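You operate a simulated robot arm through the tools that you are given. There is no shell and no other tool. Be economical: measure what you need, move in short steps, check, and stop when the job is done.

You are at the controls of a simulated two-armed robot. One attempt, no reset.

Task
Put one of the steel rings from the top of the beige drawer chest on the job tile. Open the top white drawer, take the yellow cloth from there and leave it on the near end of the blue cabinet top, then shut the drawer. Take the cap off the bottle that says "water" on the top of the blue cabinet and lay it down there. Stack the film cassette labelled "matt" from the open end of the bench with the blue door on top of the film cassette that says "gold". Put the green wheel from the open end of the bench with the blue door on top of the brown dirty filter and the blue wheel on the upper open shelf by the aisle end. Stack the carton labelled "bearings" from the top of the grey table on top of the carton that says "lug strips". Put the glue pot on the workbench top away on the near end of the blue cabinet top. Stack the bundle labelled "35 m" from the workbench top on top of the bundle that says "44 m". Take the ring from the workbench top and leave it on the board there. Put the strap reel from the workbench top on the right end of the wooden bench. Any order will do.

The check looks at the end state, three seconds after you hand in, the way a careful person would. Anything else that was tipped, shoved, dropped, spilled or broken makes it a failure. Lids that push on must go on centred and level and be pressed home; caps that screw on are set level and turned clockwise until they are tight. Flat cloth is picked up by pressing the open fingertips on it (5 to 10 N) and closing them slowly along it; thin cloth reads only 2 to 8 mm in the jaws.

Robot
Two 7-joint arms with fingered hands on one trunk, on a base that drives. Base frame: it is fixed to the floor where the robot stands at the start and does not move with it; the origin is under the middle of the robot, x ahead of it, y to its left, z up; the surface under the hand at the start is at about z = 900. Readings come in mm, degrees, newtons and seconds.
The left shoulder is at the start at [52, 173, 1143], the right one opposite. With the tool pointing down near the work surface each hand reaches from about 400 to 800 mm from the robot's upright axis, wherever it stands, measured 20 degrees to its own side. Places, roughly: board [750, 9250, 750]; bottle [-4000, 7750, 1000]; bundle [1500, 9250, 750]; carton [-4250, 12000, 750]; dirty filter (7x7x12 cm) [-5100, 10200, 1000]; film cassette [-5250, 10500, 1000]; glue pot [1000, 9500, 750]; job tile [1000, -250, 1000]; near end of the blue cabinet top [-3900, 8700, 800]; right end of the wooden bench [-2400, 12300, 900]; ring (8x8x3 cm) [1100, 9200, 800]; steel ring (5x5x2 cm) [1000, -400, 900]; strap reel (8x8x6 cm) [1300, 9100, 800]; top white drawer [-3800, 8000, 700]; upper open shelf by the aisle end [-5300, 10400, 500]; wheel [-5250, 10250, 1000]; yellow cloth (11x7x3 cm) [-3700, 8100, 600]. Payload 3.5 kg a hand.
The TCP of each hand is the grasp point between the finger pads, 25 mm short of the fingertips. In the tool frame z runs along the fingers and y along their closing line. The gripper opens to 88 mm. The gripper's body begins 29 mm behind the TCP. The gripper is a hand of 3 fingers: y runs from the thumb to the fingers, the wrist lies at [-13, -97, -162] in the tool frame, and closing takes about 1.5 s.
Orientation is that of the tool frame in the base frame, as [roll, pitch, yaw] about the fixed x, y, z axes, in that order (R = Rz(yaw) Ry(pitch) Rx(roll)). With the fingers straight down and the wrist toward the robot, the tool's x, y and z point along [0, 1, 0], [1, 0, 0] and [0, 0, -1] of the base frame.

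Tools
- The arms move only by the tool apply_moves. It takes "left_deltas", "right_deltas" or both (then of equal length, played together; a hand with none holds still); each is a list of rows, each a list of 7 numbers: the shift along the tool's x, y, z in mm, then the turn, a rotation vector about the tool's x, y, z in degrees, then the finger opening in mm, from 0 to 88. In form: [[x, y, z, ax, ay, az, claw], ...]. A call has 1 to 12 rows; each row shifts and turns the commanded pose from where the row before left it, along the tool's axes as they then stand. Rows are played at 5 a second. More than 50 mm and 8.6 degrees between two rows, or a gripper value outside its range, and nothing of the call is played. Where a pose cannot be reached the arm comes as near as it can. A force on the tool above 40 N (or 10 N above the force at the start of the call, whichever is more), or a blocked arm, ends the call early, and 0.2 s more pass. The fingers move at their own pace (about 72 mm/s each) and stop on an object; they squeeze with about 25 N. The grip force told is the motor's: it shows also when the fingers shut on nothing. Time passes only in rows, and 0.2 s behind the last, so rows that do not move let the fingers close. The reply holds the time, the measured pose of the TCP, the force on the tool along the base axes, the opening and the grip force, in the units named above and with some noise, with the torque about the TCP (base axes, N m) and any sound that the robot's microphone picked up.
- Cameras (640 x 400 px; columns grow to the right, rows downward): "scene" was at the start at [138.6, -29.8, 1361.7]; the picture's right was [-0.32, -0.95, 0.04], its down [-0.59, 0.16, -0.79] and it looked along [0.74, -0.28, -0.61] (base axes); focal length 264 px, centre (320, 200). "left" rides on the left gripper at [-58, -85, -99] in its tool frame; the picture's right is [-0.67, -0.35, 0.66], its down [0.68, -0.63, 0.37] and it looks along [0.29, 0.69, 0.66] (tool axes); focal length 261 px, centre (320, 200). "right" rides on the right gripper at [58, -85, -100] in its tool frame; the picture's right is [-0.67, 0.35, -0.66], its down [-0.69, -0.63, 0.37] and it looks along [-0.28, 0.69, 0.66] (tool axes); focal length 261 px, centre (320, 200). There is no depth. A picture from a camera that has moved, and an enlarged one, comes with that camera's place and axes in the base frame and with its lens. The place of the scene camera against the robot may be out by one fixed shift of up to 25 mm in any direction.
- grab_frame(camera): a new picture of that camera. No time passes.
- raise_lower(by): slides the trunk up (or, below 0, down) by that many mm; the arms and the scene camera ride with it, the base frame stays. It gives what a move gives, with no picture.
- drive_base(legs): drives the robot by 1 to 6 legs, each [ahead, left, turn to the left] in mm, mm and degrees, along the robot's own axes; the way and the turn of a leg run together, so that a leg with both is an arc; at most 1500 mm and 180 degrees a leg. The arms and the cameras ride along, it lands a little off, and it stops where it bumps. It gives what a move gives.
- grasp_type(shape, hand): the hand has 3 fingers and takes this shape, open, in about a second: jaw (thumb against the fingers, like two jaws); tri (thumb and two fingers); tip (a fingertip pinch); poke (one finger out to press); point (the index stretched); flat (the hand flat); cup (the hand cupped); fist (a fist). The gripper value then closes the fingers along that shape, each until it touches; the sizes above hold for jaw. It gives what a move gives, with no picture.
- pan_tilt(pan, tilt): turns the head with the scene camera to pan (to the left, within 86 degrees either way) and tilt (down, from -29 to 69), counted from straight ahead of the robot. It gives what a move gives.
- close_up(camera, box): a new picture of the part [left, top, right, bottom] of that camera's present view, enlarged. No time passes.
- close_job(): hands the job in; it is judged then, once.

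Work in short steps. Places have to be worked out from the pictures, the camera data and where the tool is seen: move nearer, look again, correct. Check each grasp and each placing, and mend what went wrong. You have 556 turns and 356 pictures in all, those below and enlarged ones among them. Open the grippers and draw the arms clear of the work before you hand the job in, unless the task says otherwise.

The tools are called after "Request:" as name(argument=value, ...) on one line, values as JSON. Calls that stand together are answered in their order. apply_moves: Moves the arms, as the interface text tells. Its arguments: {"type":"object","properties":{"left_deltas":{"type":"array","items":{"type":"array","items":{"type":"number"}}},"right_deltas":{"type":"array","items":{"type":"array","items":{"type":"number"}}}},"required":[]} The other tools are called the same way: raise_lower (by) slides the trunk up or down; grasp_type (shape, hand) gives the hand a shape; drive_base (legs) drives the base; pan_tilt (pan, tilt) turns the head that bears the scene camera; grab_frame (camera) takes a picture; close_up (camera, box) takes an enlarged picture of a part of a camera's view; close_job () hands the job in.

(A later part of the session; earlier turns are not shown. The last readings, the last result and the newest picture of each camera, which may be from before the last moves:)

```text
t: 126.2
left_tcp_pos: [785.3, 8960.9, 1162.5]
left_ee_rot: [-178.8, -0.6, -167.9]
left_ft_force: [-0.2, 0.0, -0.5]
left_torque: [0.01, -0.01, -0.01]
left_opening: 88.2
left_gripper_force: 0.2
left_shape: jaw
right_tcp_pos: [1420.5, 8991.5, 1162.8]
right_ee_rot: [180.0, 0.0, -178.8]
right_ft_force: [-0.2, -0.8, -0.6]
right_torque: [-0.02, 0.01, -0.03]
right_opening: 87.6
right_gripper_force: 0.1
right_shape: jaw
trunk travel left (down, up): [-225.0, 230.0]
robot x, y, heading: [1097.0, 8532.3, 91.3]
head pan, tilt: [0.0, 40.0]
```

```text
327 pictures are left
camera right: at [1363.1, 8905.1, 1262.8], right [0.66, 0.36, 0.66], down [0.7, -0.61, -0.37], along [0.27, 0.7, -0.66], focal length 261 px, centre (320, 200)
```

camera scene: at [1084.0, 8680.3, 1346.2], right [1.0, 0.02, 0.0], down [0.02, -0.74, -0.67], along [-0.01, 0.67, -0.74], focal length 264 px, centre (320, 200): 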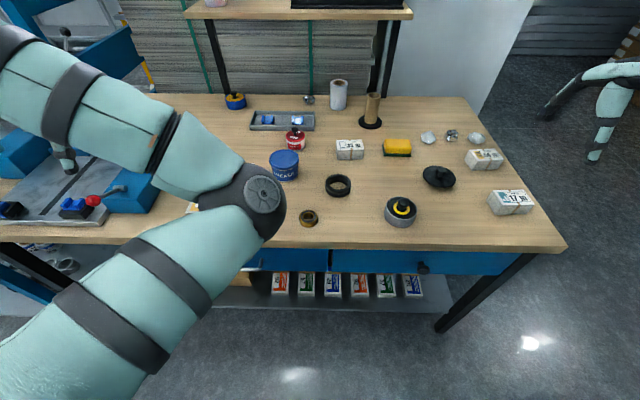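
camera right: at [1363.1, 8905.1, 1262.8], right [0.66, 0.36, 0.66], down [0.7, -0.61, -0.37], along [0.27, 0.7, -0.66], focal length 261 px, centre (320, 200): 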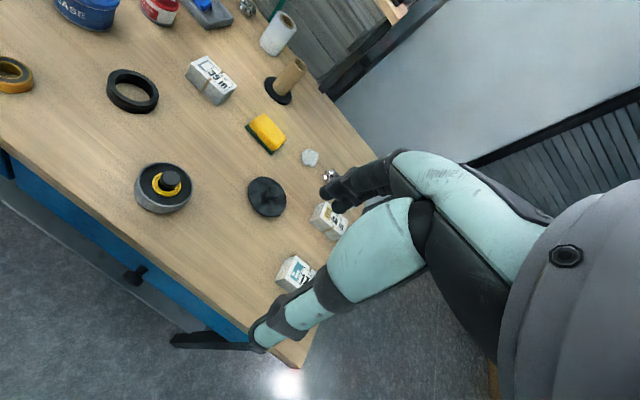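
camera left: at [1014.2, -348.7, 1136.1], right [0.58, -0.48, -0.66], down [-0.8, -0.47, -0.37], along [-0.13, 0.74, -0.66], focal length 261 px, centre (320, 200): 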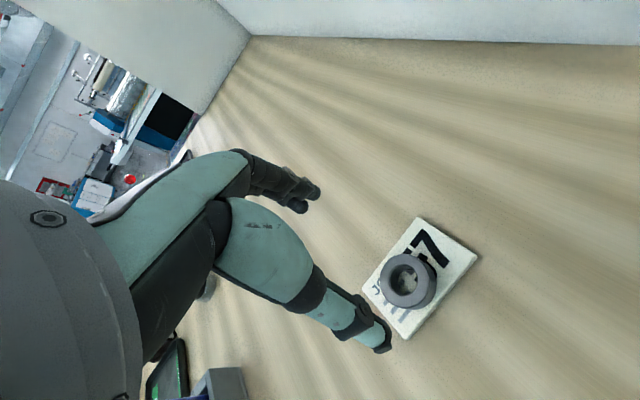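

I zoom in on the items to read labels.

Request:
close_up(camera="scene", box=[380, 120, 560, 230])

Request:
close_up(camera="scene", box=[220, 70, 420, 230])

```text
3.56 times, centred on (470, 175) of scene
camera zoom: at [1084.0, 8680.3, 1346.2], right [1.0, 0.02, 0.0], down [0.02, -0.74, -0.67], along [-0.01, 0.67, -0.74], focal length 938 px, centre (-213, 289)
```

zoom: 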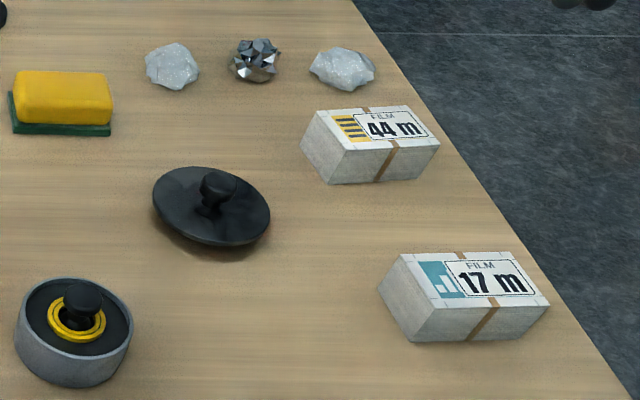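

```text
2.50 times, centred on (320, 150) of scene
camera zoom: at [1084.0, 8680.3, 1346.2], right [1.0, 0.02, 0.0], down [0.02, -0.74, -0.67], along [-0.01, 0.67, -0.74], focal length 660 px, centre (320, 325)
```

zoom: 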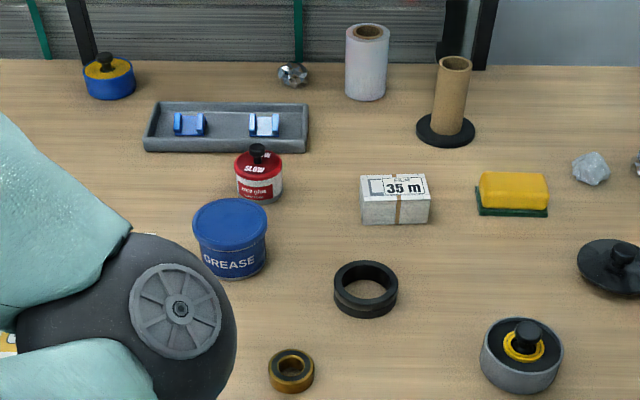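

Targets: ring (dark, 8 cm) ≈(1131,9266), board = yellow "92" card ≈(812,9273), "35 m" bundle, "44 m" bundle at right, strap reel ≈(1302,9153), glue pot ≈(988,9475). I drive closer and lower the trunk by 150 mm to match the lower bench.

Request:
drive_base(legs=[[160, 0, -1.3]])

Request:
raise_lower(by=-130)

Request:
pan_tilt(pan=0, tilt=55)

Request:
grab_frame(camera="scene")

Request:
grab_frame(camera="right")

Request:
grab_frame(camera="left")

```text
t: 127.7
left_tcp_pos: [792.5, 9126.3, 1162.0]
left_ee_rot: [-178.9, -0.6, -169.3]
left_ft_force: [0.4, 0.2, -0.1]
left_torque: [0.0, 0.01, -0.01]
left_opening: 87.8
left_gripper_force: 0.0
left_shape: jaw
right_tcp_pos: [1429.4, 9143.5, 1163.2]
right_ee_rot: [179.9, 0.0, -180.0]
right_ft_force: [-0.4, 0.4, 0.1]
right_torque: [0.01, -0.01, -0.01]
right_opening: 87.4
right_gripper_force: 0.0
right_shape: jaw
trunk travel left (down, up): [-225.0, 230.0]
robot x, y, heading: [1098.6, 8692.7, 89.7]
head pan, tilt: [0.0, 40.0]
```

```text
t: 128.6
left_tcp_pos: [765.1, 9124.0, 1025.3]
left_ee_rot: [-168.6, -4.1, -165.0]
left_ft_force: [0.0, 0.6, 0.0]
left_torque: [-0.04, -0.01, 0.03]
left_opening: 87.7
left_gripper_force: 0.0
left_shape: jaw
right_tcp_pos: [1428.8, 9152.3, 1082.5]
right_ee_rot: [-179.0, -0.1, -180.0]
right_ft_force: [0.6, 0.0, -0.3]
right_torque: [-0.02, -0.03, 0.01]
right_opening: 87.6
right_gripper_force: 0.0
right_shape: jaw
trunk travel left (down, up): [-154.0, 300.0]
robot x, y, heading: [1099.4, 8696.8, 89.9]
head pan, tilt: [0.0, 40.0]
stopped: the arm was blocked; the commanded pose is now the measured one
```

```text
t: 129.3
left_tcp_pos: [764.8, 9120.3, 1028.1]
left_ee_rot: [-169.1, -4.0, -165.1]
left_ft_force: [-0.3, -0.5, 0.4]
left_torque: [0.02, 0.0, 0.04]
left_opening: 88.1
left_gripper_force: 0.2
left_shape: jaw
right_tcp_pos: [1427.7, 9148.3, 1087.1]
right_ee_rot: [-179.3, 0.0, 179.9]
right_ft_force: [0.0, 0.3, 0.1]
right_torque: [0.01, 0.0, 0.01]
right_opening: 87.3
right_gripper_force: 0.0
right_shape: jaw
trunk travel left (down, up): [-154.0, 300.0]
robot x, y, heading: [1097.6, 8695.0, 90.0]
head pan, tilt: [0.0, 55.0]
```

```text
324 pictures are left
camera scene: at [1085.9, 8870.7, 1239.0], right [1.0, 0.0, 0.0], down [0.0, -0.93, -0.37], along [0.0, 0.37, -0.93], focal length 264 px, centre (320, 200)
```

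scene: 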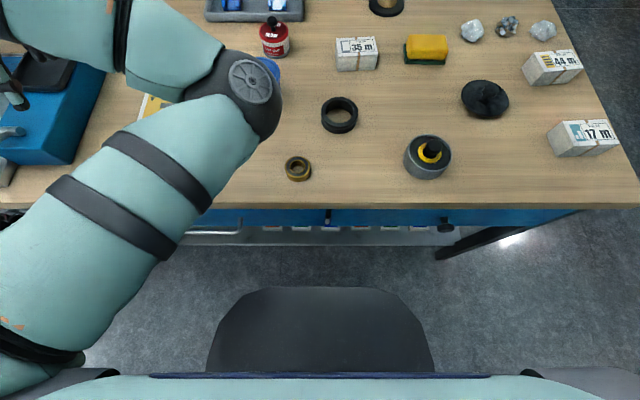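

```text
323 pictures are left
camera right: at [1370.0, 9064.0, 1187.0], right [0.67, 0.36, 0.65], down [0.68, -0.63, -0.36], along [0.29, 0.69, -0.67], focal length 261 px, centre (320, 200)
```

right: 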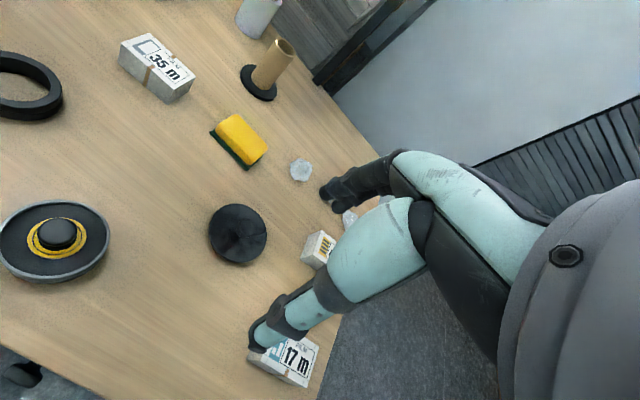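

```text
322 pictures are left
camera left: at [844.5, 9075.6, 1137.7], right [0.73, -0.29, -0.62], down [-0.5, -0.84, -0.19], along [-0.47, 0.45, -0.76], focal length 261 px, centre (320, 200)
```

left: 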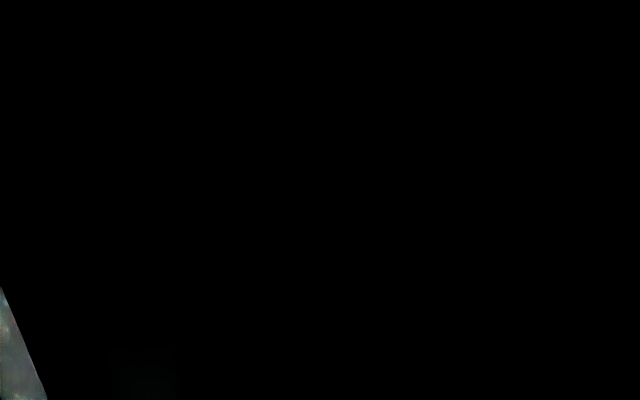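

The left arm got blocked while lowering (perhaps elbow near the grease tub). I raise the trunk back and inspect.

Request:
raise_lower(by=70)

Request:
pan_tilt(pan=35, tilt=45)

Request:
grab_frame(camera="scene")

Request:
grab_frame(camera="left")

```text
t: 130.4
left_tcp_pos: [740.1, 9108.7, 1068.9]
left_ee_rot: [-164.8, -5.9, -161.3]
left_ft_force: [-0.1, -0.4, -0.7]
left_torque: [-0.02, 0.01, 0.0]
left_opening: 87.7
left_gripper_force: 0.0
left_shape: jaw
right_tcp_pos: [1428.3, 9148.7, 1155.5]
right_ee_rot: [-179.2, 0.0, -180.0]
right_ft_force: [-0.4, 0.2, 0.4]
right_torque: [0.01, -0.03, -0.02]
right_opening: 87.6
right_gripper_force: 0.1
right_shape: jaw
trunk travel left (down, up): [-224.0, 230.0]
robot x, y, heading: [1096.3, 8694.3, 90.2]
head pan, tilt: [0.0, 55.0]
```

```text
t: 131.4
left_tcp_pos: [737.4, 9110.3, 1081.5]
left_ee_rot: [-166.5, -5.1, -161.2]
left_ft_force: [0.0, 0.1, 1.4]
left_torque: [0.03, -0.03, -0.01]
left_opening: 88.0
left_gripper_force: 0.1
left_shape: jaw
right_tcp_pos: [1428.7, 9150.2, 1155.3]
right_ee_rot: [-179.2, 0.1, 180.0]
right_ft_force: [0.1, 0.7, -0.3]
right_torque: [0.01, 0.01, -0.01]
right_opening: 87.4
right_gripper_force: 0.0
right_shape: jaw
trunk travel left (down, up): [-224.0, 230.0]
robot x, y, heading: [1095.5, 8693.8, 89.7]
head pan, tilt: [35.0, 45.0]
```

```text
321 pictures are left
camera scene: at [1039.3, 8821.6, 1340.6], right [0.82, 0.57, -0.08], down [0.4, -0.67, -0.62], along [-0.4, 0.47, -0.78], focal length 264 px, centre (320, 200)
```

scene: 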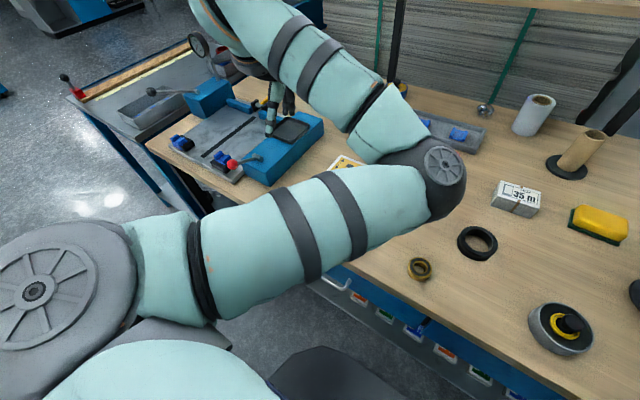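

```text
320 pictures are left
camera left: at [821.8, 9075.6, 1192.1], right [0.74, -0.26, -0.61], down [-0.44, -0.89, -0.15], along [-0.5, 0.38, -0.78], focal length 261 px, centre (320, 200)
```

left: 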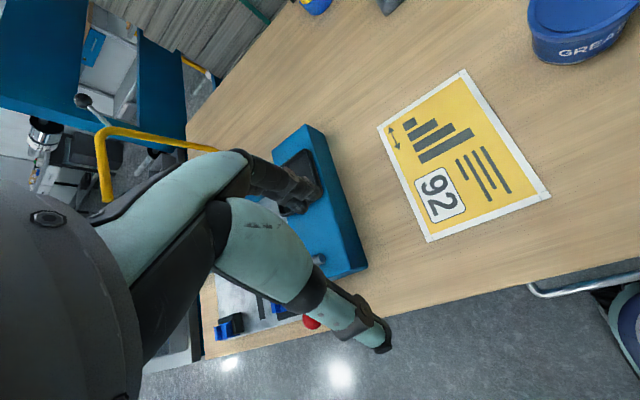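

The left arm is folded with its elbow inward over the bench; nothing disturbed. I bring the hand up, level, and forward-right to unfold.

Request:
apply_moves(left_deltas=[[0, 10, -25, -4, 1, 4, 88], [-10, 20, -25, -4, 1, 4, 88], [-20, 20, -25, -4, 1, 4, 88], [-25, 25, 0, -1.5, 2, 4, 88], [-30, 20, 0, 0, 0, 3, 88], [-30, 20, 0, 0, 0, 0, 88]])

Request:
grab_frame(camera="scene")

```text
t: 132.0
left_tcp_pos: [738.9, 9138.2, 1082.0]
left_ee_rot: [-167.3, -6.6, -168.9]
left_ft_force: [0.1, 0.6, 0.2]
left_torque: [0.0, 0.0, 0.06]
left_opening: 87.9
left_gripper_force: 0.0
left_shape: jaw
right_tcp_pos: [1428.7, 9149.3, 1156.9]
right_ee_rot: [-179.2, 0.0, -180.0]
right_ft_force: [-0.8, 0.0, 0.1]
right_torque: [-0.03, 0.01, 0.01]
right_opening: 87.5
right_gripper_force: 0.0
right_shape: jaw
trunk travel left (down, up): [-224.0, 230.0]
robot x, y, heading: [1093.0, 8692.1, 89.8]
head pan, tilt: [35.0, 45.0]
stopped in row 2 (left hand): the arm was blocked; the commanded pose is now the measured one
```

```text
319 pictures are left
camera scene: at [1039.1, 8822.0, 1340.5], right [0.82, 0.57, -0.08], down [0.4, -0.67, -0.62], along [-0.41, 0.47, -0.78], focal length 264 px, centre (320, 200)
```

scene: 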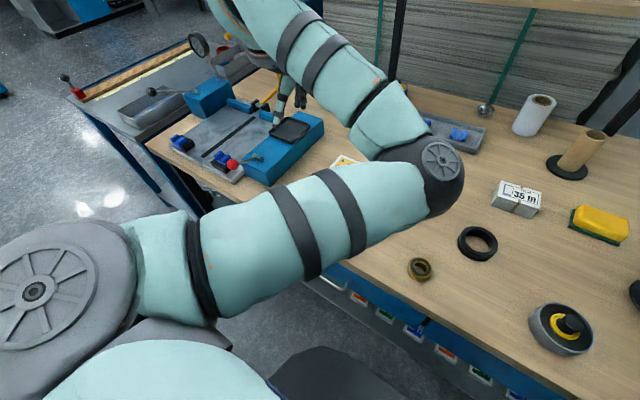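

I try moving straight forward (extending the elbow) first.

Request:
apply_moves(left_deltas=[[0, 25, 0, 0, 0, 0, 88], [0, 25, 0, 0, 0, 0, 88], [0, 25, 0, 0, 0, 0, 88], [0, 25, 0, 0, 0, 0, 88]])

```text
t: 133.0
left_tcp_pos: [722.1, 9234.6, 1058.5]
left_ee_rot: [-167.4, -6.7, -169.4]
left_ft_force: [-0.5, -0.3, 0.2]
left_torque: [-0.01, 0.01, 0.01]
left_opening: 88.2
left_gripper_force: 0.1
left_shape: jaw
right_tcp_pos: [1429.3, 9148.8, 1155.7]
right_ee_rot: [-179.3, 0.1, 179.9]
right_ft_force: [0.2, -0.2, -0.4]
right_torque: [0.03, 0.0, -0.02]
right_opening: 87.7
right_gripper_force: 0.0
right_shape: jaw
trunk travel left (down, up): [-224.0, 230.0]
robot x, y, heading: [1097.2, 8693.3, 89.9]
head pan, tilt: [35.0, 45.0]
```

That works; now level the hand and lift gradually.

Request:
apply_moves(left_deltas=[[-20, 10, -10, -3, 1.5, 2, 88], [-25, 5, -20, -3, 1.5, 2, 88], [-25, 5, -20, -3, 1.5, 2, 88], [-25, 0, -20, -3, 1.5, 2, 88], [-25, 0, -20, 0, 0, 2, 88], [-25, 0, 0, 0, 0, 0, 88]])

Request:
grab_frame(camera="scene")

```text
t: 134.6
left_tcp_pos: [809.2, 9275.3, 1137.7]
left_ee_rot: [-179.8, -11.0, -172.6]
left_ft_force: [-0.1, 1.0, -0.4]
left_torque: [0.0, -0.01, 0.02]
left_opening: 87.9
left_gripper_force: 0.1
left_shape: jaw
right_tcp_pos: [1428.5, 9149.2, 1155.9]
right_ee_rot: [-179.2, -0.1, -180.0]
right_ft_force: [-0.3, 0.8, -0.1]
right_torque: [0.0, 0.0, 0.0]
right_opening: 87.8
right_gripper_force: 0.0
right_shape: jaw
trunk travel left (down, up): [-224.0, 230.0]
robot x, y, heading: [1094.4, 8696.9, 89.8]
head pan, tilt: [35.0, 45.0]
stopped in row 6 (left hand): the arm was blocked; the commanded pose is now the measured one
```

```text
318 pictures are left
camera scene: at [1039.1, 8821.9, 1340.6], right [0.82, 0.57, -0.08], down [0.4, -0.67, -0.62], along [-0.41, 0.47, -0.78], focal length 264 px, centre (320, 200)
```

scene: 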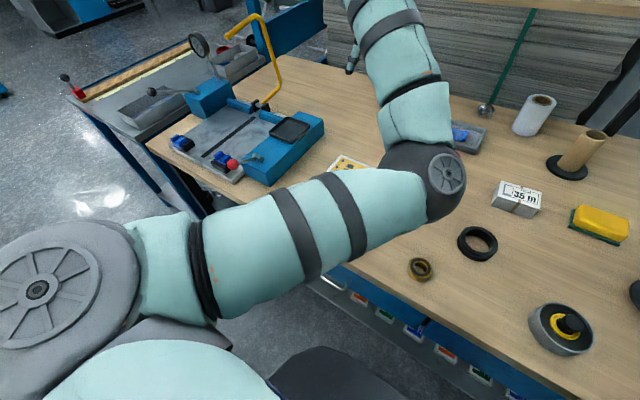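

Pitch needs the other sign; I correct it and go on forward.

Request:
apply_moves(left_deltas=[[0, 15, 10, 0, -4, 0, 88], [0, 15, 10, 0, -4, 0, 88], [-10, 15, 0, 0, -3, 0, 88], [-20, 15, 0, 0, 0, 0, 88], [-20, 10, 0, 0, 0, 0, 88], [-20, 10, 0, 0, 0, 0, 88]])

Request:
grab_frame(camera="left")

```text
t: 136.0
left_tcp_pos: [869.9, 9364.4, 1117.3]
left_ee_rot: [-179.7, 0.0, -172.8]
left_ft_force: [0.7, -0.1, -0.2]
left_torque: [-0.01, -0.01, -0.01]
left_opening: 87.8
left_gripper_force: 0.1
left_shape: jaw
right_tcp_pos: [1428.3, 9149.2, 1156.4]
right_ee_rot: [-179.3, -0.1, 180.0]
right_ft_force: [0.1, 0.1, -0.4]
right_torque: [-0.01, 0.01, 0.01]
right_opening: 87.7
right_gripper_force: 0.0
right_shape: jaw
trunk travel left (down, up): [-224.0, 230.0]
robot x, y, heading: [1096.9, 8696.5, 90.0]
head pan, tilt: [35.0, 45.0]
```

```text
317 pictures are left
camera left: at [936.6, 9288.0, 1217.1], right [0.71, -0.27, -0.65], down [-0.6, -0.71, -0.36], along [-0.37, 0.65, -0.66], focal length 261 px, centre (320, 200)
```

left: 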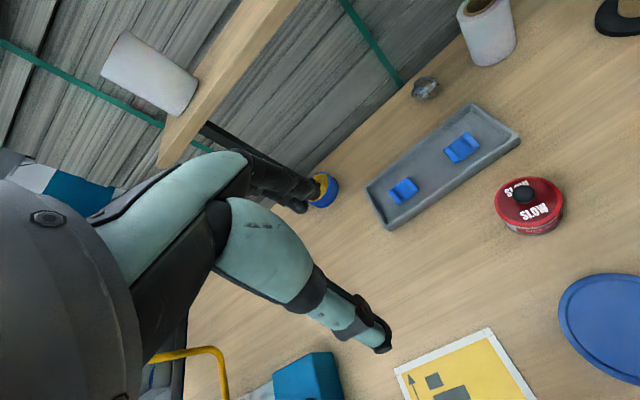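

Left arm is in a good posture now. I lower the trunk by 110 mm.

Request:
raise_lower(by=-110)

Request:
pan_tilt(pan=0, tilt=45)

Request:
grab_frame(camera="scene")

```text
t: 137.4
left_tcp_pos: [857.1, 9361.7, 1002.1]
left_ee_rot: [-179.1, -0.4, -171.7]
left_ft_force: [-0.8, -0.4, -1.5]
left_torque: [0.01, -0.03, 0.0]
left_opening: 87.8
left_gripper_force: 0.0
left_shape: jaw
right_tcp_pos: [1428.5, 9148.5, 1046.8]
right_ee_rot: [-179.3, 0.0, -179.9]
right_ft_force: [-0.1, 0.2, -0.7]
right_torque: [0.0, -0.01, -0.02]
right_opening: 87.7
right_gripper_force: 0.0
right_shape: jaw
trunk travel left (down, up): [-114.0, 340.0]
robot x, y, heading: [1094.5, 8696.7, 90.3]
head pan, tilt: [35.0, 45.0]
```

```text
t: 138.4
left_tcp_pos: [855.6, 9363.0, 1004.0]
left_ee_rot: [-179.2, -0.1, -171.5]
left_ft_force: [0.9, -0.1, -0.3]
left_torque: [0.01, 0.0, 0.03]
left_opening: 87.7
left_gripper_force: 0.2
left_shape: jaw
right_tcp_pos: [1429.7, 9149.2, 1046.9]
right_ee_rot: [-179.2, 0.0, -180.0]
right_ft_force: [1.4, 0.0, -0.1]
right_torque: [0.0, -0.01, 0.0]
right_opening: 87.4
right_gripper_force: 0.2
right_shape: jaw
trunk travel left (down, up): [-114.0, 340.0]
robot x, y, heading: [1096.8, 8692.5, 90.0]
head pan, tilt: [0.0, 45.0]
```

```text
316 pictures are left
camera scene: at [1085.8, 8914.4, 1193.6], right [1.0, 0.0, 0.0], down [0.0, -0.89, -0.46], along [0.0, 0.46, -0.89], focal length 264 px, centre (320, 200)
```

scene: 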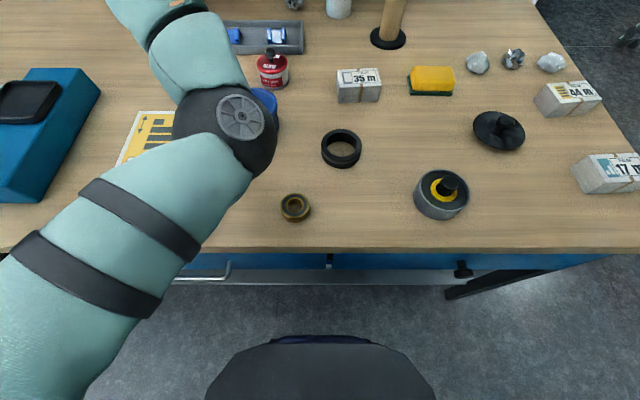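

I move the left hand over the dark ring at about (1129,9248), staying high.

Request:
apply_moves(left_deltas=[[-36, -22, 0, 0, 0, 0, 88], [-36, -22, 0, 0, 0, 0, 88], [-36, -22, 0, 0, 0, 0, 88], [-36, -22, 0, 0, 0, 0, 88], [-36, -22, 0, 0, 0, 0, 88], [-35, -22, 0, 0, 0, 0, 88], [-35, -22, 0, 0, 0, 0, 88], [0, 0, 0, 0, 0, 0, 88]])

Request:
grab_frame(camera="left")

Request:
grab_frame(camera="scene")

```text
t: 139.0
left_tcp_pos: [824.2, 9338.6, 1035.0]
left_ee_rot: [177.7, 1.6, -161.6]
left_ft_force: [-0.4, 0.4, 0.5]
left_torque: [-0.01, 0.02, -0.03]
left_opening: 87.9
left_gripper_force: 0.0
left_shape: jaw
right_tcp_pos: [1428.7, 9148.3, 1047.6]
right_ee_rot: [-179.3, 0.0, 180.0]
right_ft_force: [0.2, 0.0, 0.4]
right_torque: [-0.02, 0.03, 0.02]
right_opening: 87.6
right_gripper_force: 0.0
right_shape: jaw
trunk travel left (down, up): [-114.0, 340.0]
robot x, y, heading: [1097.5, 8693.2, 89.7]
head pan, tilt: [0.0, 45.0]
stopped in row 2 (left hand): the arm was blocked; the commanded pose is now the measured one
```

```text
315 pictures are left
camera left: at [903.9, 9272.1, 1130.6], right [0.76, -0.09, -0.65], down [-0.44, -0.8, -0.41], along [-0.48, 0.6, -0.64], focal length 261 px, centre (320, 200)
```

left: 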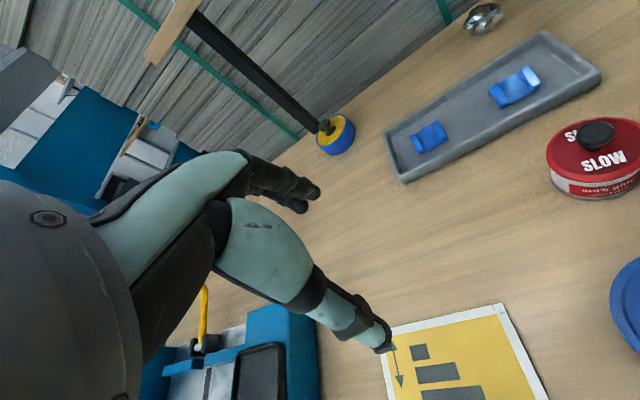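

```text
314 pictures are left
camera scene: at [1085.5, 8914.3, 1193.6], right [1.0, 0.0, 0.0], down [0.0, -0.89, -0.46], along [0.0, 0.46, -0.89], focal length 264 px, centre (320, 200)
```

scene: 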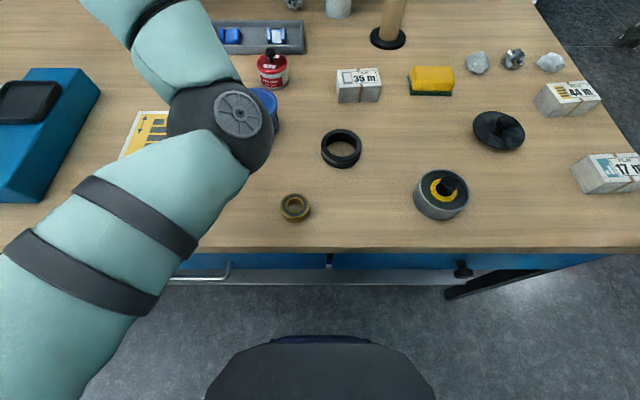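

The left arm is in an inverted elbow configuration (elbow inward), which blocks it. I back away 250 mm, and straighten it out forward to let the elbow flip outward.

Request:
drive_base(legs=[[-260, 0, 0]])

Request:
apply_moves(left_deltas=[[0, 30, -10, 0, 0, 4, 88], [0, 30, -10, 0, 0, 4, 88], [0, 35, 0, 0, 0, 4, 88], [0, 35, 0, 0, 0, 4, 88], [0, 35, 0, 0, 0, 3, 88], [0, 35, 0, 0, 0, 0, 88], [0, 35, 0, 0, 0, 0, 88], [0, 0, 0, 0, 0, 0, 88]])

Request:
grab_frame(camera="scene")

```text
t: 140.9
left_tcp_pos: [822.8, 9075.2, 1033.8]
left_ee_rot: [177.6, 1.7, -161.4]
left_ft_force: [0.1, -0.5, 0.6]
left_torque: [0.01, 0.01, 0.02]
left_opening: 87.6
left_gripper_force: 0.1
left_shape: jaw
right_tcp_pos: [1426.7, 8887.3, 1047.2]
right_ee_rot: [-179.2, -0.1, -179.8]
right_ft_force: [-0.1, -0.6, 0.1]
right_torque: [0.02, 0.03, 0.0]
right_opening: 87.5
right_gripper_force: 0.1
right_shape: jaw
trunk travel left (down, up): [-114.0, 340.0]
robot x, y, heading: [1098.9, 8430.1, 90.2]
head pan, tilt: [0.0, 45.0]
```

```text
t: 142.7
left_tcp_pos: [781.3, 9219.9, 1032.6]
left_ee_rot: [177.2, 0.8, 179.7]
left_ft_force: [-0.4, 0.6, -0.4]
left_torque: [-0.01, 0.0, -0.01]
left_opening: 88.0
left_gripper_force: 0.0
left_shape: jaw
left hand out of reach, approached as far as the arm can: row 5, 6, 7
right_tcp_pos: [1426.2, 8887.3, 1046.3]
right_ee_rot: [-179.2, 0.0, -179.8]
right_ft_force: [-0.4, 0.8, -0.1]
right_torque: [0.01, -0.03, 0.0]
right_opening: 87.9
right_gripper_force: 0.1
right_shape: jaw
trunk travel left (down, up): [-114.0, 340.0]
robot x, y, heading: [1097.8, 8432.7, 90.5]
head pan, tilt: [0.0, 45.0]
```

```text
313 pictures are left
camera scene: at [1085.2, 8652.0, 1193.5], right [1.0, 0.0, 0.0], down [0.0, -0.89, -0.46], along [0.0, 0.46, -0.89], focal length 264 px, centre (320, 200)
```

scene: 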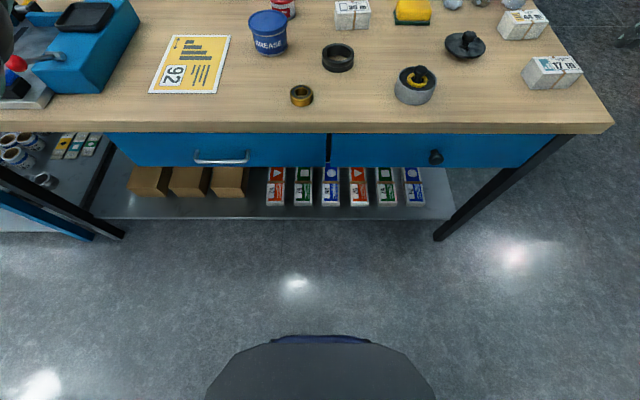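

The arm is out straight to the left. I now swing the hand right and slightly back.

Request:
apply_moves(left_deltas=[[-35, -5, 0, 0, 0, 0, 88], [-35, -5, 0, 0, 0, 0, 88], [-35, -5, 0, 0, 0, 0, 88], [-35, -5, 0, 0, 0, 0, 88], [-35, -10, 0, 0, 0, 0, 88], [-35, -20, 0, 0, 0, 0, 88], [0, -30, 0, 0, 0, 0, 88], [0, -30, 0, 0, 0, 0, 88], [0, 0, 0, 0, 0, 0, 88]])

Request:
grab_frame(camera="scene")

```text
t: 144.9
left_tcp_pos: [928.5, 9118.3, 1045.8]
left_ee_rot: [175.7, 0.9, -173.9]
left_ft_force: [0.4, -0.5, 0.5]
left_torque: [0.0, -0.01, 0.0]
left_opening: 87.6
left_gripper_force: 0.2
left_shape: jaw
right_tcp_pos: [1427.0, 8887.6, 1046.7]
right_ee_rot: [-179.4, 0.0, -179.8]
right_ft_force: [-0.2, -0.1, 0.4]
right_torque: [0.01, -0.06, -0.02]
right_opening: 87.5
right_gripper_force: 0.0
right_shape: jaw
trunk travel left (down, up): [-114.0, 340.0]
robot x, y, heading: [1096.1, 8428.8, 90.2]
head pan, tilt: [0.0, 45.0]
stopped in row 9 (left hand): the arm was blocked; the commanded pose is now the measured one
```

```text
312 pictures are left
camera scene: at [1084.9, 8651.7, 1193.5], right [1.0, 0.0, 0.0], down [0.0, -0.89, -0.46], along [0.0, 0.46, -0.89], focal length 264 px, centre (320, 200)
```

scene: 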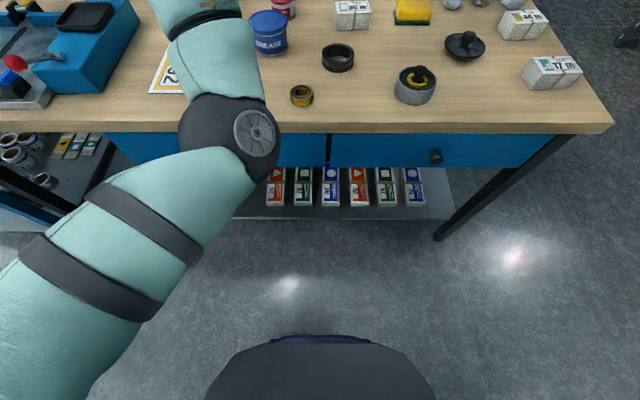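

Still inward. I try rotating the hand so the wrist lies to the left of the TCP, which should push the elbow outward.

Request:
apply_moves(left_deltas=[[0, 30, 0, 0, 0, 0, 88], [0, 30, 0, 0, 0, 4, 88], [0, 0, 0, 0, 0, 8, 88], [0, 0, 0, 0, 0, 8, 88], [0, 0, 0, 0, 0, 8, 88], [0, 0, 0, 0, 0, 8, 88], [0, 0, 0, 0, 0, 8, 88], [0, 0, 0, 0, 0, 8, 88], [0, 0, 0, 0, 0, 8, 88], [0, 0, 0, 0, 0, 8, 88]])

Request:
grab_frame(camera="scene")

```text
t: 147.1
left_tcp_pos: [916.3, 9166.7, 1037.7]
left_ee_rot: [177.5, -3.6, 117.5]
left_ft_force: [-0.3, -0.3, 0.1]
left_torque: [-0.01, 0.01, -0.02]
left_opening: 87.8
left_gripper_force: 0.0
left_shape: jaw
left hand out of reach, approached as far as the arm can: row 10
right_tcp_pos: [1426.8, 8887.4, 1045.4]
right_ee_rot: [-179.2, 0.1, -179.8]
right_ft_force: [-0.7, -0.2, 1.5]
right_torque: [0.0, -0.02, -0.02]
right_opening: 87.6
right_gripper_force: 0.1
right_shape: jaw
trunk travel left (down, up): [-114.0, 340.0]
robot x, y, heading: [1099.6, 8427.7, 90.2]
head pan, tilt: [0.0, 45.0]
```

```text
311 pictures are left
camera scene: at [1085.0, 8652.4, 1193.3], right [1.0, 0.0, 0.0], down [0.0, -0.89, -0.46], along [0.0, 0.46, -0.89], focal length 264 px, centre (320, 200)
```

scene: 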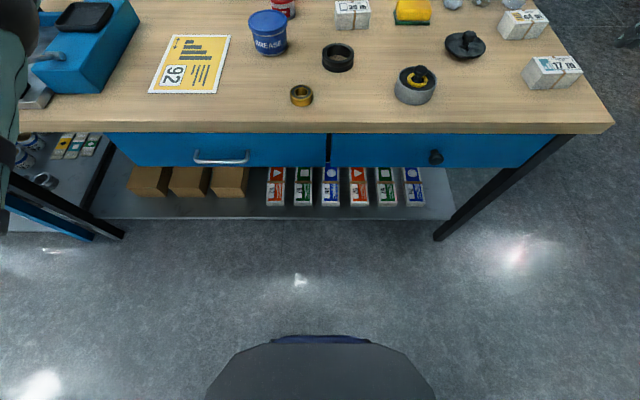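

The elbow swung outward. I retract the hand and then rotate it back.

Request:
apply_moves(left_deltas=[[-40, -9, 0, 0, 0, 0, 88], [-40, -9, 0, 0, 0, 0, 88], [-40, -9, 0, 0, 0, 0, 88], [-40, -9, 0, 0, 0, 0, 88], [0, 0, 0, 0, 0, -8, 88], [0, 0, 0, 0, 0, -8, 88], [0, 0, 0, 0, 0, -8, 88], [0, 0, 0, 0, 0, -8, 88], [0, 0, 0, 0, 0, -8, 88], [0, 0, 0, 0, 0, -8, 88], [0, 0, 0, 0, 0, -8, 88], [0, 0, 0, 0, 0, -6, 88]])

Request:
grab_frame(camera="scene")

```text
t: 148.0
left_tcp_pos: [867.4, 9027.0, 914.9]
left_ee_rot: [-175.5, 7.0, 127.9]
left_ft_force: [0.1, 0.2, -0.5]
left_torque: [0.01, -0.01, 0.02]
left_opening: 87.9
left_gripper_force: 0.0
left_shape: jaw
right_tcp_pos: [1424.8, 8887.9, 1045.2]
right_ee_rot: [-179.2, 0.0, -179.8]
right_ft_force: [-0.4, -0.4, 0.1]
right_torque: [0.0, -0.04, 0.04]
right_opening: 87.6
right_gripper_force: 0.0
right_shape: jaw
trunk travel left (down, up): [-114.0, 340.0]
robot x, y, heading: [1095.9, 8429.8, 90.0]
head pan, tilt: [0.0, 45.0]
stopped in row 4 (left hand): the arm was blocked; the commanded pose is now the measured one
```

```text
310 pictures are left
camera scene: at [1084.0, 8652.8, 1193.2], right [1.0, 0.0, 0.0], down [0.0, -0.89, -0.46], along [0.0, 0.46, -0.89], focal length 264 px, centre (320, 200)
```

scene: 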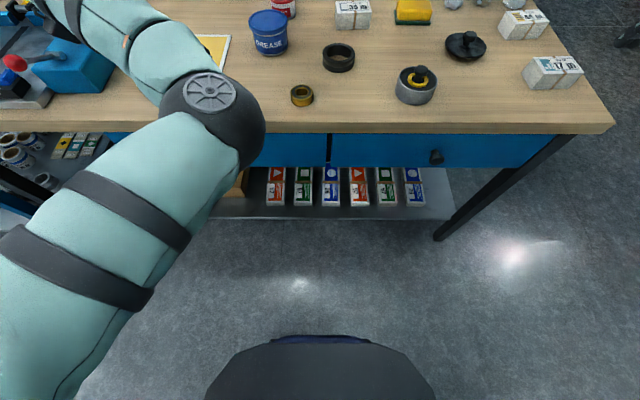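

Still flips inward on retract. I raise the trunk for clearance and repeat with more extension to the right.

Request:
raise_lower(by=150)

Request:
apply_moves(left_deltas=[[20, 35, -30, 0, 0, 0, 88], [20, 35, -30, 0, 0, 0, 88], [20, 35, -30, 0, 0, 4, 88], [20, 35, 0, 0, 0, 6, 88], [0, 35, 0, 0, 0, 6, 88]])

Request:
grab_frame(camera="scene")

```text
t: 149.8
left_tcp_pos: [875.5, 9026.9, 1067.8]
left_ee_rot: [-175.4, 6.8, 127.2]
left_ft_force: [0.4, -0.2, 0.8]
left_torque: [-0.05, 0.0, 0.01]
left_opening: 87.7
left_gripper_force: 0.1
left_shape: jaw
right_tcp_pos: [1427.3, 8888.2, 1195.4]
right_ee_rot: [-179.3, -0.1, -179.7]
right_ft_force: [0.6, -0.5, -0.5]
right_torque: [0.01, 0.0, 0.01]
right_opening: 87.7
right_gripper_force: 0.1
right_shape: jaw
trunk travel left (down, up): [-264.0, 190.0]
robot x, y, heading: [1095.8, 8429.5, 90.5]
head pan, tilt: [0.0, 45.0]
```

```text
refused: row 1 steps farther than a row can; nothing moved
```

```text
309 pictures are left
camera scene: at [1085.7, 8551.6, 1385.1], right [1.0, 0.0, 0.0], down [0.0, -0.77, -0.63], along [0.0, 0.63, -0.77], focal length 264 px, centre (320, 200)
```

scene: 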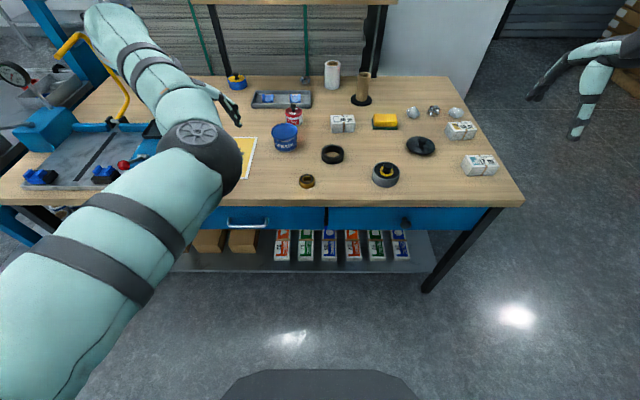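

I do smaller rows: extend forward, then sweep right at full extension.

Request:
apply_moves(left_deltas=[[28, 21, -8, 0, 0, 0, 88], [28, 21, -8, 0, 0, 0, 88], [28, 21, -8, 0, 0, 0, 88], [28, 21, -8, 0, 0, 0, 88], [-25, 33, 0, 0, 0, 0, 88], [-25, 33, 0, 0, 0, 0, 88], [-25, 33, 0, 0, 0, 0, 88], [-25, 33, 0, 0, 0, 0, 88], [-25, 33, 0, 0, 0, 0, 88], [-25, 33, 0, 0, 0, 0, 88]])

Request:
grab_frame(camera="scene")

```text
t: 152.0
left_tcp_pos: [1108.1, 9083.4, 1072.7]
left_ee_rot: [-175.5, 6.5, 127.2]
left_ft_force: [1.1, -0.8, 0.4]
left_torque: [-0.03, 0.0, -0.02]
left_opening: 88.0
left_gripper_force: 0.0
left_shape: jaw
left hand out of reach, approached as far as the arm can: row 3, 4, 9, 10
right_tcp_pos: [1428.5, 8887.6, 1195.2]
right_ee_rot: [-179.2, -0.1, -179.9]
right_ft_force: [0.2, 0.6, 0.7]
right_torque: [0.01, -0.01, 0.0]
right_opening: 87.6
right_gripper_force: 0.1
right_shape: jaw
trunk travel left (down, up): [-264.0, 190.0]
robot x, y, heading: [1096.3, 8428.6, 90.6]
head pan, tilt: [0.0, 45.0]
```

```text
308 pictures are left
camera scene: at [1087.2, 8551.3, 1385.1], right [1.0, 0.0, 0.0], down [0.0, -0.77, -0.63], along [0.0, 0.63, -0.77], focal length 264 px, centre (320, 200)
```

scene: 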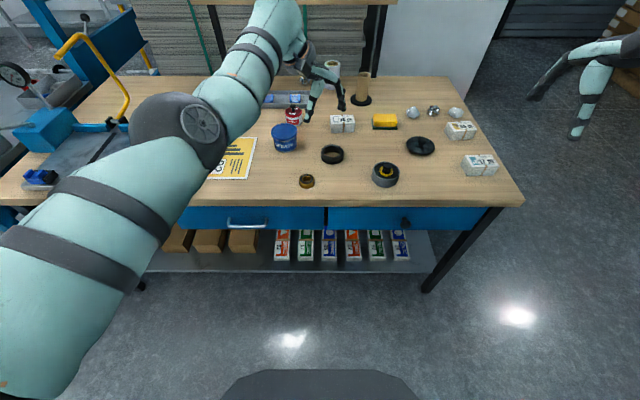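

Arm is straight and to the right. I retract toward the robot slowly while turning the hand back.

Request:
apply_moves(left_deltas=[[-28, -18, 0, 0, 0, 0, 88], [-28, -18, 0, 0, 0, 0, 88], [-28, -18, 0, 0, 0, -3, 88], [-28, -18, 0, 0, 0, -6, 88], [-25, -20, 0, 0, 0, -6, 88]])

Request:
grab_frame(camera="scene")

```text
t: 153.4
left_tcp_pos: [1087.3, 8945.8, 1096.8]
left_ee_rot: [-174.1, 2.4, 146.5]
left_ft_force: [0.0, 0.8, 0.2]
left_torque: [0.01, -0.01, 0.01]
left_opening: 88.0
left_gripper_force: 0.1
left_shape: jaw
left hand out of reach, approached as far as the arm can: row 5
right_tcp_pos: [1427.8, 8887.4, 1195.6]
right_ee_rot: [-179.2, 0.0, -179.8]
right_ft_force: [-0.6, 0.9, -0.1]
right_torque: [0.0, -0.01, 0.01]
right_opening: 87.8
right_gripper_force: 0.1
right_shape: jaw
trunk travel left (down, up): [-264.0, 190.0]
robot x, y, heading: [1102.6, 8432.4, 90.1]
head pan, tilt: [0.0, 45.0]
stopped in row 5 (left hand): the arm was blocked; the commanded pose is now the measured one
```

```text
307 pictures are left
camera scene: at [1085.4, 8551.8, 1385.1], right [1.0, 0.0, 0.0], down [0.0, -0.77, -0.63], along [0.0, 0.63, -0.77], focal length 264 px, centre (320, 200)
```

scene: 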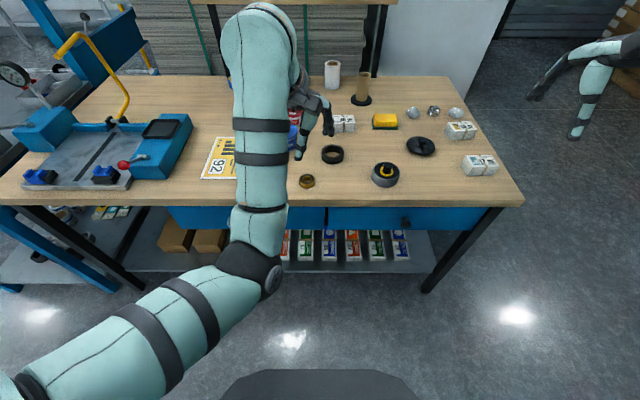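

Elbow is now low. I lift the hand and turn the wrist left to bring the elbow out and up.

Request:
apply_moves(left_deltas=[[0, 10, -20, -2, 0, 4, 88], [0, 10, -25, -2, 0, 6, 88], [0, 10, -25, -2, 0, 6, 88], [0, 10, -25, 0, 0, 6, 88], [0, 10, -25, 0, 0, 6, 88]])

Request:
grab_frame(camera="scene")

```text
t: 154.6
left_tcp_pos: [1121.0, 8984.6, 1218.1]
left_ee_rot: [178.3, 3.0, 118.1]
left_ft_force: [-0.2, 0.0, 0.1]
left_torque: [-0.01, 0.02, 0.03]
left_opening: 88.0
left_gripper_force: 0.1
left_shape: jaw
right_tcp_pos: [1426.3, 8887.5, 1197.0]
right_ee_rot: [-179.2, 0.0, -179.9]
right_ft_force: [-0.3, 0.1, -0.4]
right_torque: [-0.01, -0.02, -0.02]
right_opening: 87.5
right_gripper_force: 0.0
right_shape: jaw
trunk travel left (down, up): [-264.0, 190.0]
robot x, y, heading: [1096.3, 8434.2, 90.2]
head pan, tilt: [0.0, 45.0]
```

```text
306 pictures are left
camera scene: at [1085.4, 8551.4, 1385.1], right [1.0, 0.0, 0.0], down [0.0, -0.77, -0.63], along [0.0, 0.63, -0.77], focal length 264 px, centre (320, 200)
```

scene: 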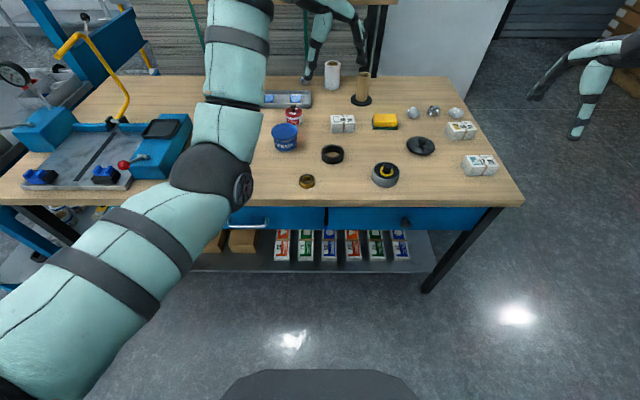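

Progress: the elbow hinge is turning. I retract with further wrist turn.

Request:
apply_moves(left_deltas=[[-33, 0, 0, 0, 0, 4, 88], [-33, 0, 0, 0, 0, 4, 88], [-33, 0, 0, 0, 0, 4, 88], [-33, 0, 0, 0, 0, 4, 88], [-33, 0, 0, 0, 0, 4, 88]])

Request:
grab_frame(camera="scene")

```text
t: 155.8
left_tcp_pos: [1177.8, 8830.8, 1223.6]
left_ee_rot: [177.4, 2.1, 98.2]
left_ft_force: [0.1, 0.2, -0.8]
left_torque: [-0.02, 0.0, 0.02]
left_opening: 87.9
left_gripper_force: 0.1
left_shape: jaw
right_tcp_pos: [1426.7, 8885.9, 1197.0]
right_ee_rot: [-179.3, 0.1, -179.8]
right_ft_force: [0.1, 0.1, 0.4]
right_torque: [0.0, 0.03, 0.02]
right_opening: 87.8
right_gripper_force: 0.0
right_shape: jaw
trunk travel left (down, up): [-264.0, 190.0]
robot x, y, heading: [1097.9, 8428.2, 90.0]
head pan, tilt: [0.0, 45.0]
```

```text
305 pictures are left
camera scene: at [1085.5, 8550.5, 1385.2], right [1.0, 0.0, 0.0], down [0.0, -0.77, -0.64], along [0.0, 0.64, -0.77], focal length 264 px, centre (320, 200)
```

scene: 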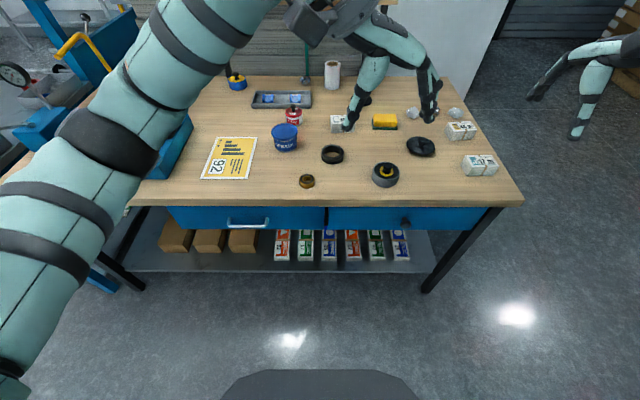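

Elbow is out left now. I rotate the hand back to straight while holding position.

Request:
apply_moves(left_deltas=[[-5, -10, 0, 0, 0, -8, 88], [-5, -10, 0, 0, 0, -8, 88], [-5, -10, 0, 0, 0, -8, 88], [-5, -10, 0, 0, 0, -8, 88], [0, 0, 0, 0, 0, -8, 88], [0, 0, 0, 0, 0, -8, 88], [0, 0, 0, 0, 0, -8, 88], [0, 0, 0, 0, 0, -8, 88], [20, 0, 0, 0, 0, -8, 88], [30, 0, 0, 0, 0, -8, 88]])

Request:
grab_frame(camera="scene")

```text
t: 158.0
left_tcp_pos: [1098.6, 8809.3, 1219.6]
left_ee_rot: [-178.3, 3.1, 178.5]
left_ft_force: [-0.5, 0.5, 1.3]
left_torque: [0.0, 0.05, 0.01]
left_opening: 87.9
left_gripper_force: 0.1
left_shape: jaw
right_tcp_pos: [1425.8, 8885.9, 1198.2]
right_ee_rot: [-179.3, 0.0, -179.8]
right_ft_force: [-0.1, -0.1, -0.4]
right_torque: [0.01, -0.01, 0.0]
right_opening: 87.5
right_gripper_force: 0.0
right_shape: jaw
trunk travel left (down, up): [-264.0, 190.0]
robot x, y, heading: [1101.5, 8431.2, 90.2]
head pan, tilt: [0.0, 45.0]
```

```text
304 pictures are left
camera scene: at [1084.6, 8550.5, 1385.2], right [1.0, 0.0, 0.0], down [0.0, -0.77, -0.64], along [0.0, 0.64, -0.77], focal length 264 px, centre (320, 200)
```

scene: 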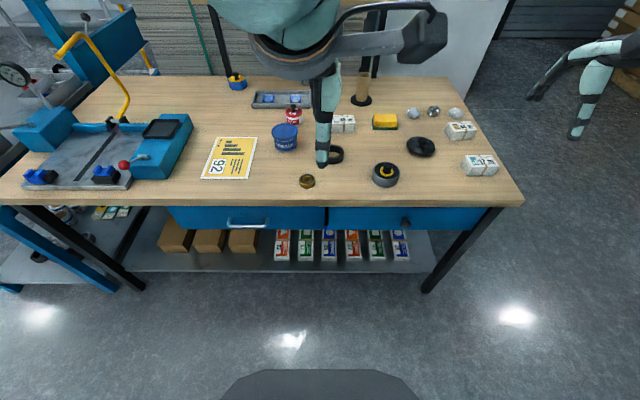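

The natural configuration is restored. I level the hand, lower the trunk 150 mm, and drive back to the bench.

Request:
apply_moves(left_deltas=[[0, 20, 0, -1, 2, 0, 88], [10, 20, 0, -0.7, 1.1, 0, 88], [10, 20, 0, 0, 0, -1, 88]])

Request:
raise_lower(by=-150)

Request:
drive_base(legs=[[270, 0, 0]])

Request:
grab_frame(camera="scene")

Request:
grab_frame(camera="left")

```text
t: 158.8
left_tcp_pos: [1082.1, 8871.8, 1218.0]
left_ee_rot: [179.9, -0.2, 179.3]
left_ft_force: [0.2, 0.2, -0.5]
left_torque: [0.0, -0.03, 0.0]
left_opening: 88.3
left_gripper_force: 0.0
left_shape: jaw
right_tcp_pos: [1426.2, 8886.7, 1196.0]
right_ee_rot: [-179.2, 0.0, -179.9]
right_ft_force: [0.2, 0.3, 0.3]
right_torque: [0.01, -0.01, 0.02]
right_opening: 87.7
right_gripper_force: 0.1
right_shape: jaw
trunk travel left (down, up): [-264.0, 190.0]
robot x, y, heading: [1094.6, 8431.4, 90.3]
head pan, tilt: [0.0, 45.0]
```

```text
t: 160.5
left_tcp_pos: [1080.6, 8870.5, 1069.6]
left_ee_rot: [179.9, -0.2, 179.3]
left_ft_force: [-0.4, -0.5, -0.6]
left_torque: [-0.02, 0.0, -0.01]
left_opening: 88.1
left_gripper_force: 0.0
left_shape: jaw
right_tcp_pos: [1426.7, 8885.0, 1048.0]
right_ee_rot: [-179.3, -0.1, -179.7]
right_ft_force: [-0.3, -0.7, -0.8]
right_torque: [0.03, 0.02, -0.01]
right_opening: 88.0
right_gripper_force: 0.1
right_shape: jaw
trunk travel left (down, up): [-114.0, 340.0]
robot x, y, heading: [1097.7, 8429.8, 90.1]
head pan, tilt: [0.0, 45.0]
```

```text
t: 162.4
left_tcp_pos: [1085.2, 9145.5, 1068.3]
left_ee_rot: [-179.9, -0.2, 178.8]
left_ft_force: [-0.7, 0.3, 1.1]
left_torque: [0.0, 0.02, 0.02]
left_opening: 88.0
left_gripper_force: 0.1
left_shape: jaw
right_tcp_pos: [1430.7, 9159.6, 1046.5]
right_ee_rot: [-179.2, 0.0, 179.9]
right_ft_force: [1.0, 0.1, 0.0]
right_torque: [-0.01, -0.02, -0.01]
right_opening: 87.8
right_gripper_force: 0.1
right_shape: jaw
trunk travel left (down, up): [-114.0, 340.0]
robot x, y, heading: [1097.6, 8703.0, 89.7]
head pan, tilt: [0.0, 45.0]
```

```text
303 pictures are left
camera scene: at [1087.2, 8925.7, 1193.7], right [1.0, 0.0, 0.0], down [0.0, -0.89, -0.46], along [0.0, 0.46, -0.89], focal length 264 px, centre (320, 200)
```

scene: 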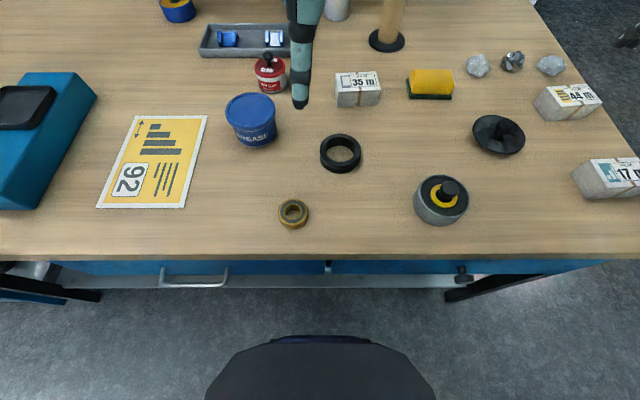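

```text
302 pictures are left
camera left: at [1140.7, 9059.8, 1167.1], right [0.66, -0.36, -0.66], down [-0.7, -0.62, -0.36], along [-0.27, 0.7, -0.66], focal length 261 px, centre (320, 200)
```

left: 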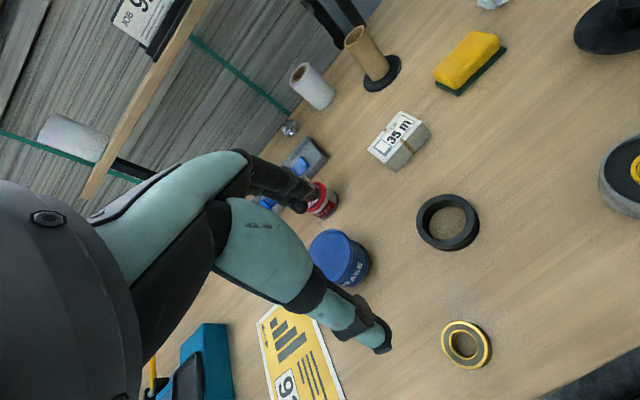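

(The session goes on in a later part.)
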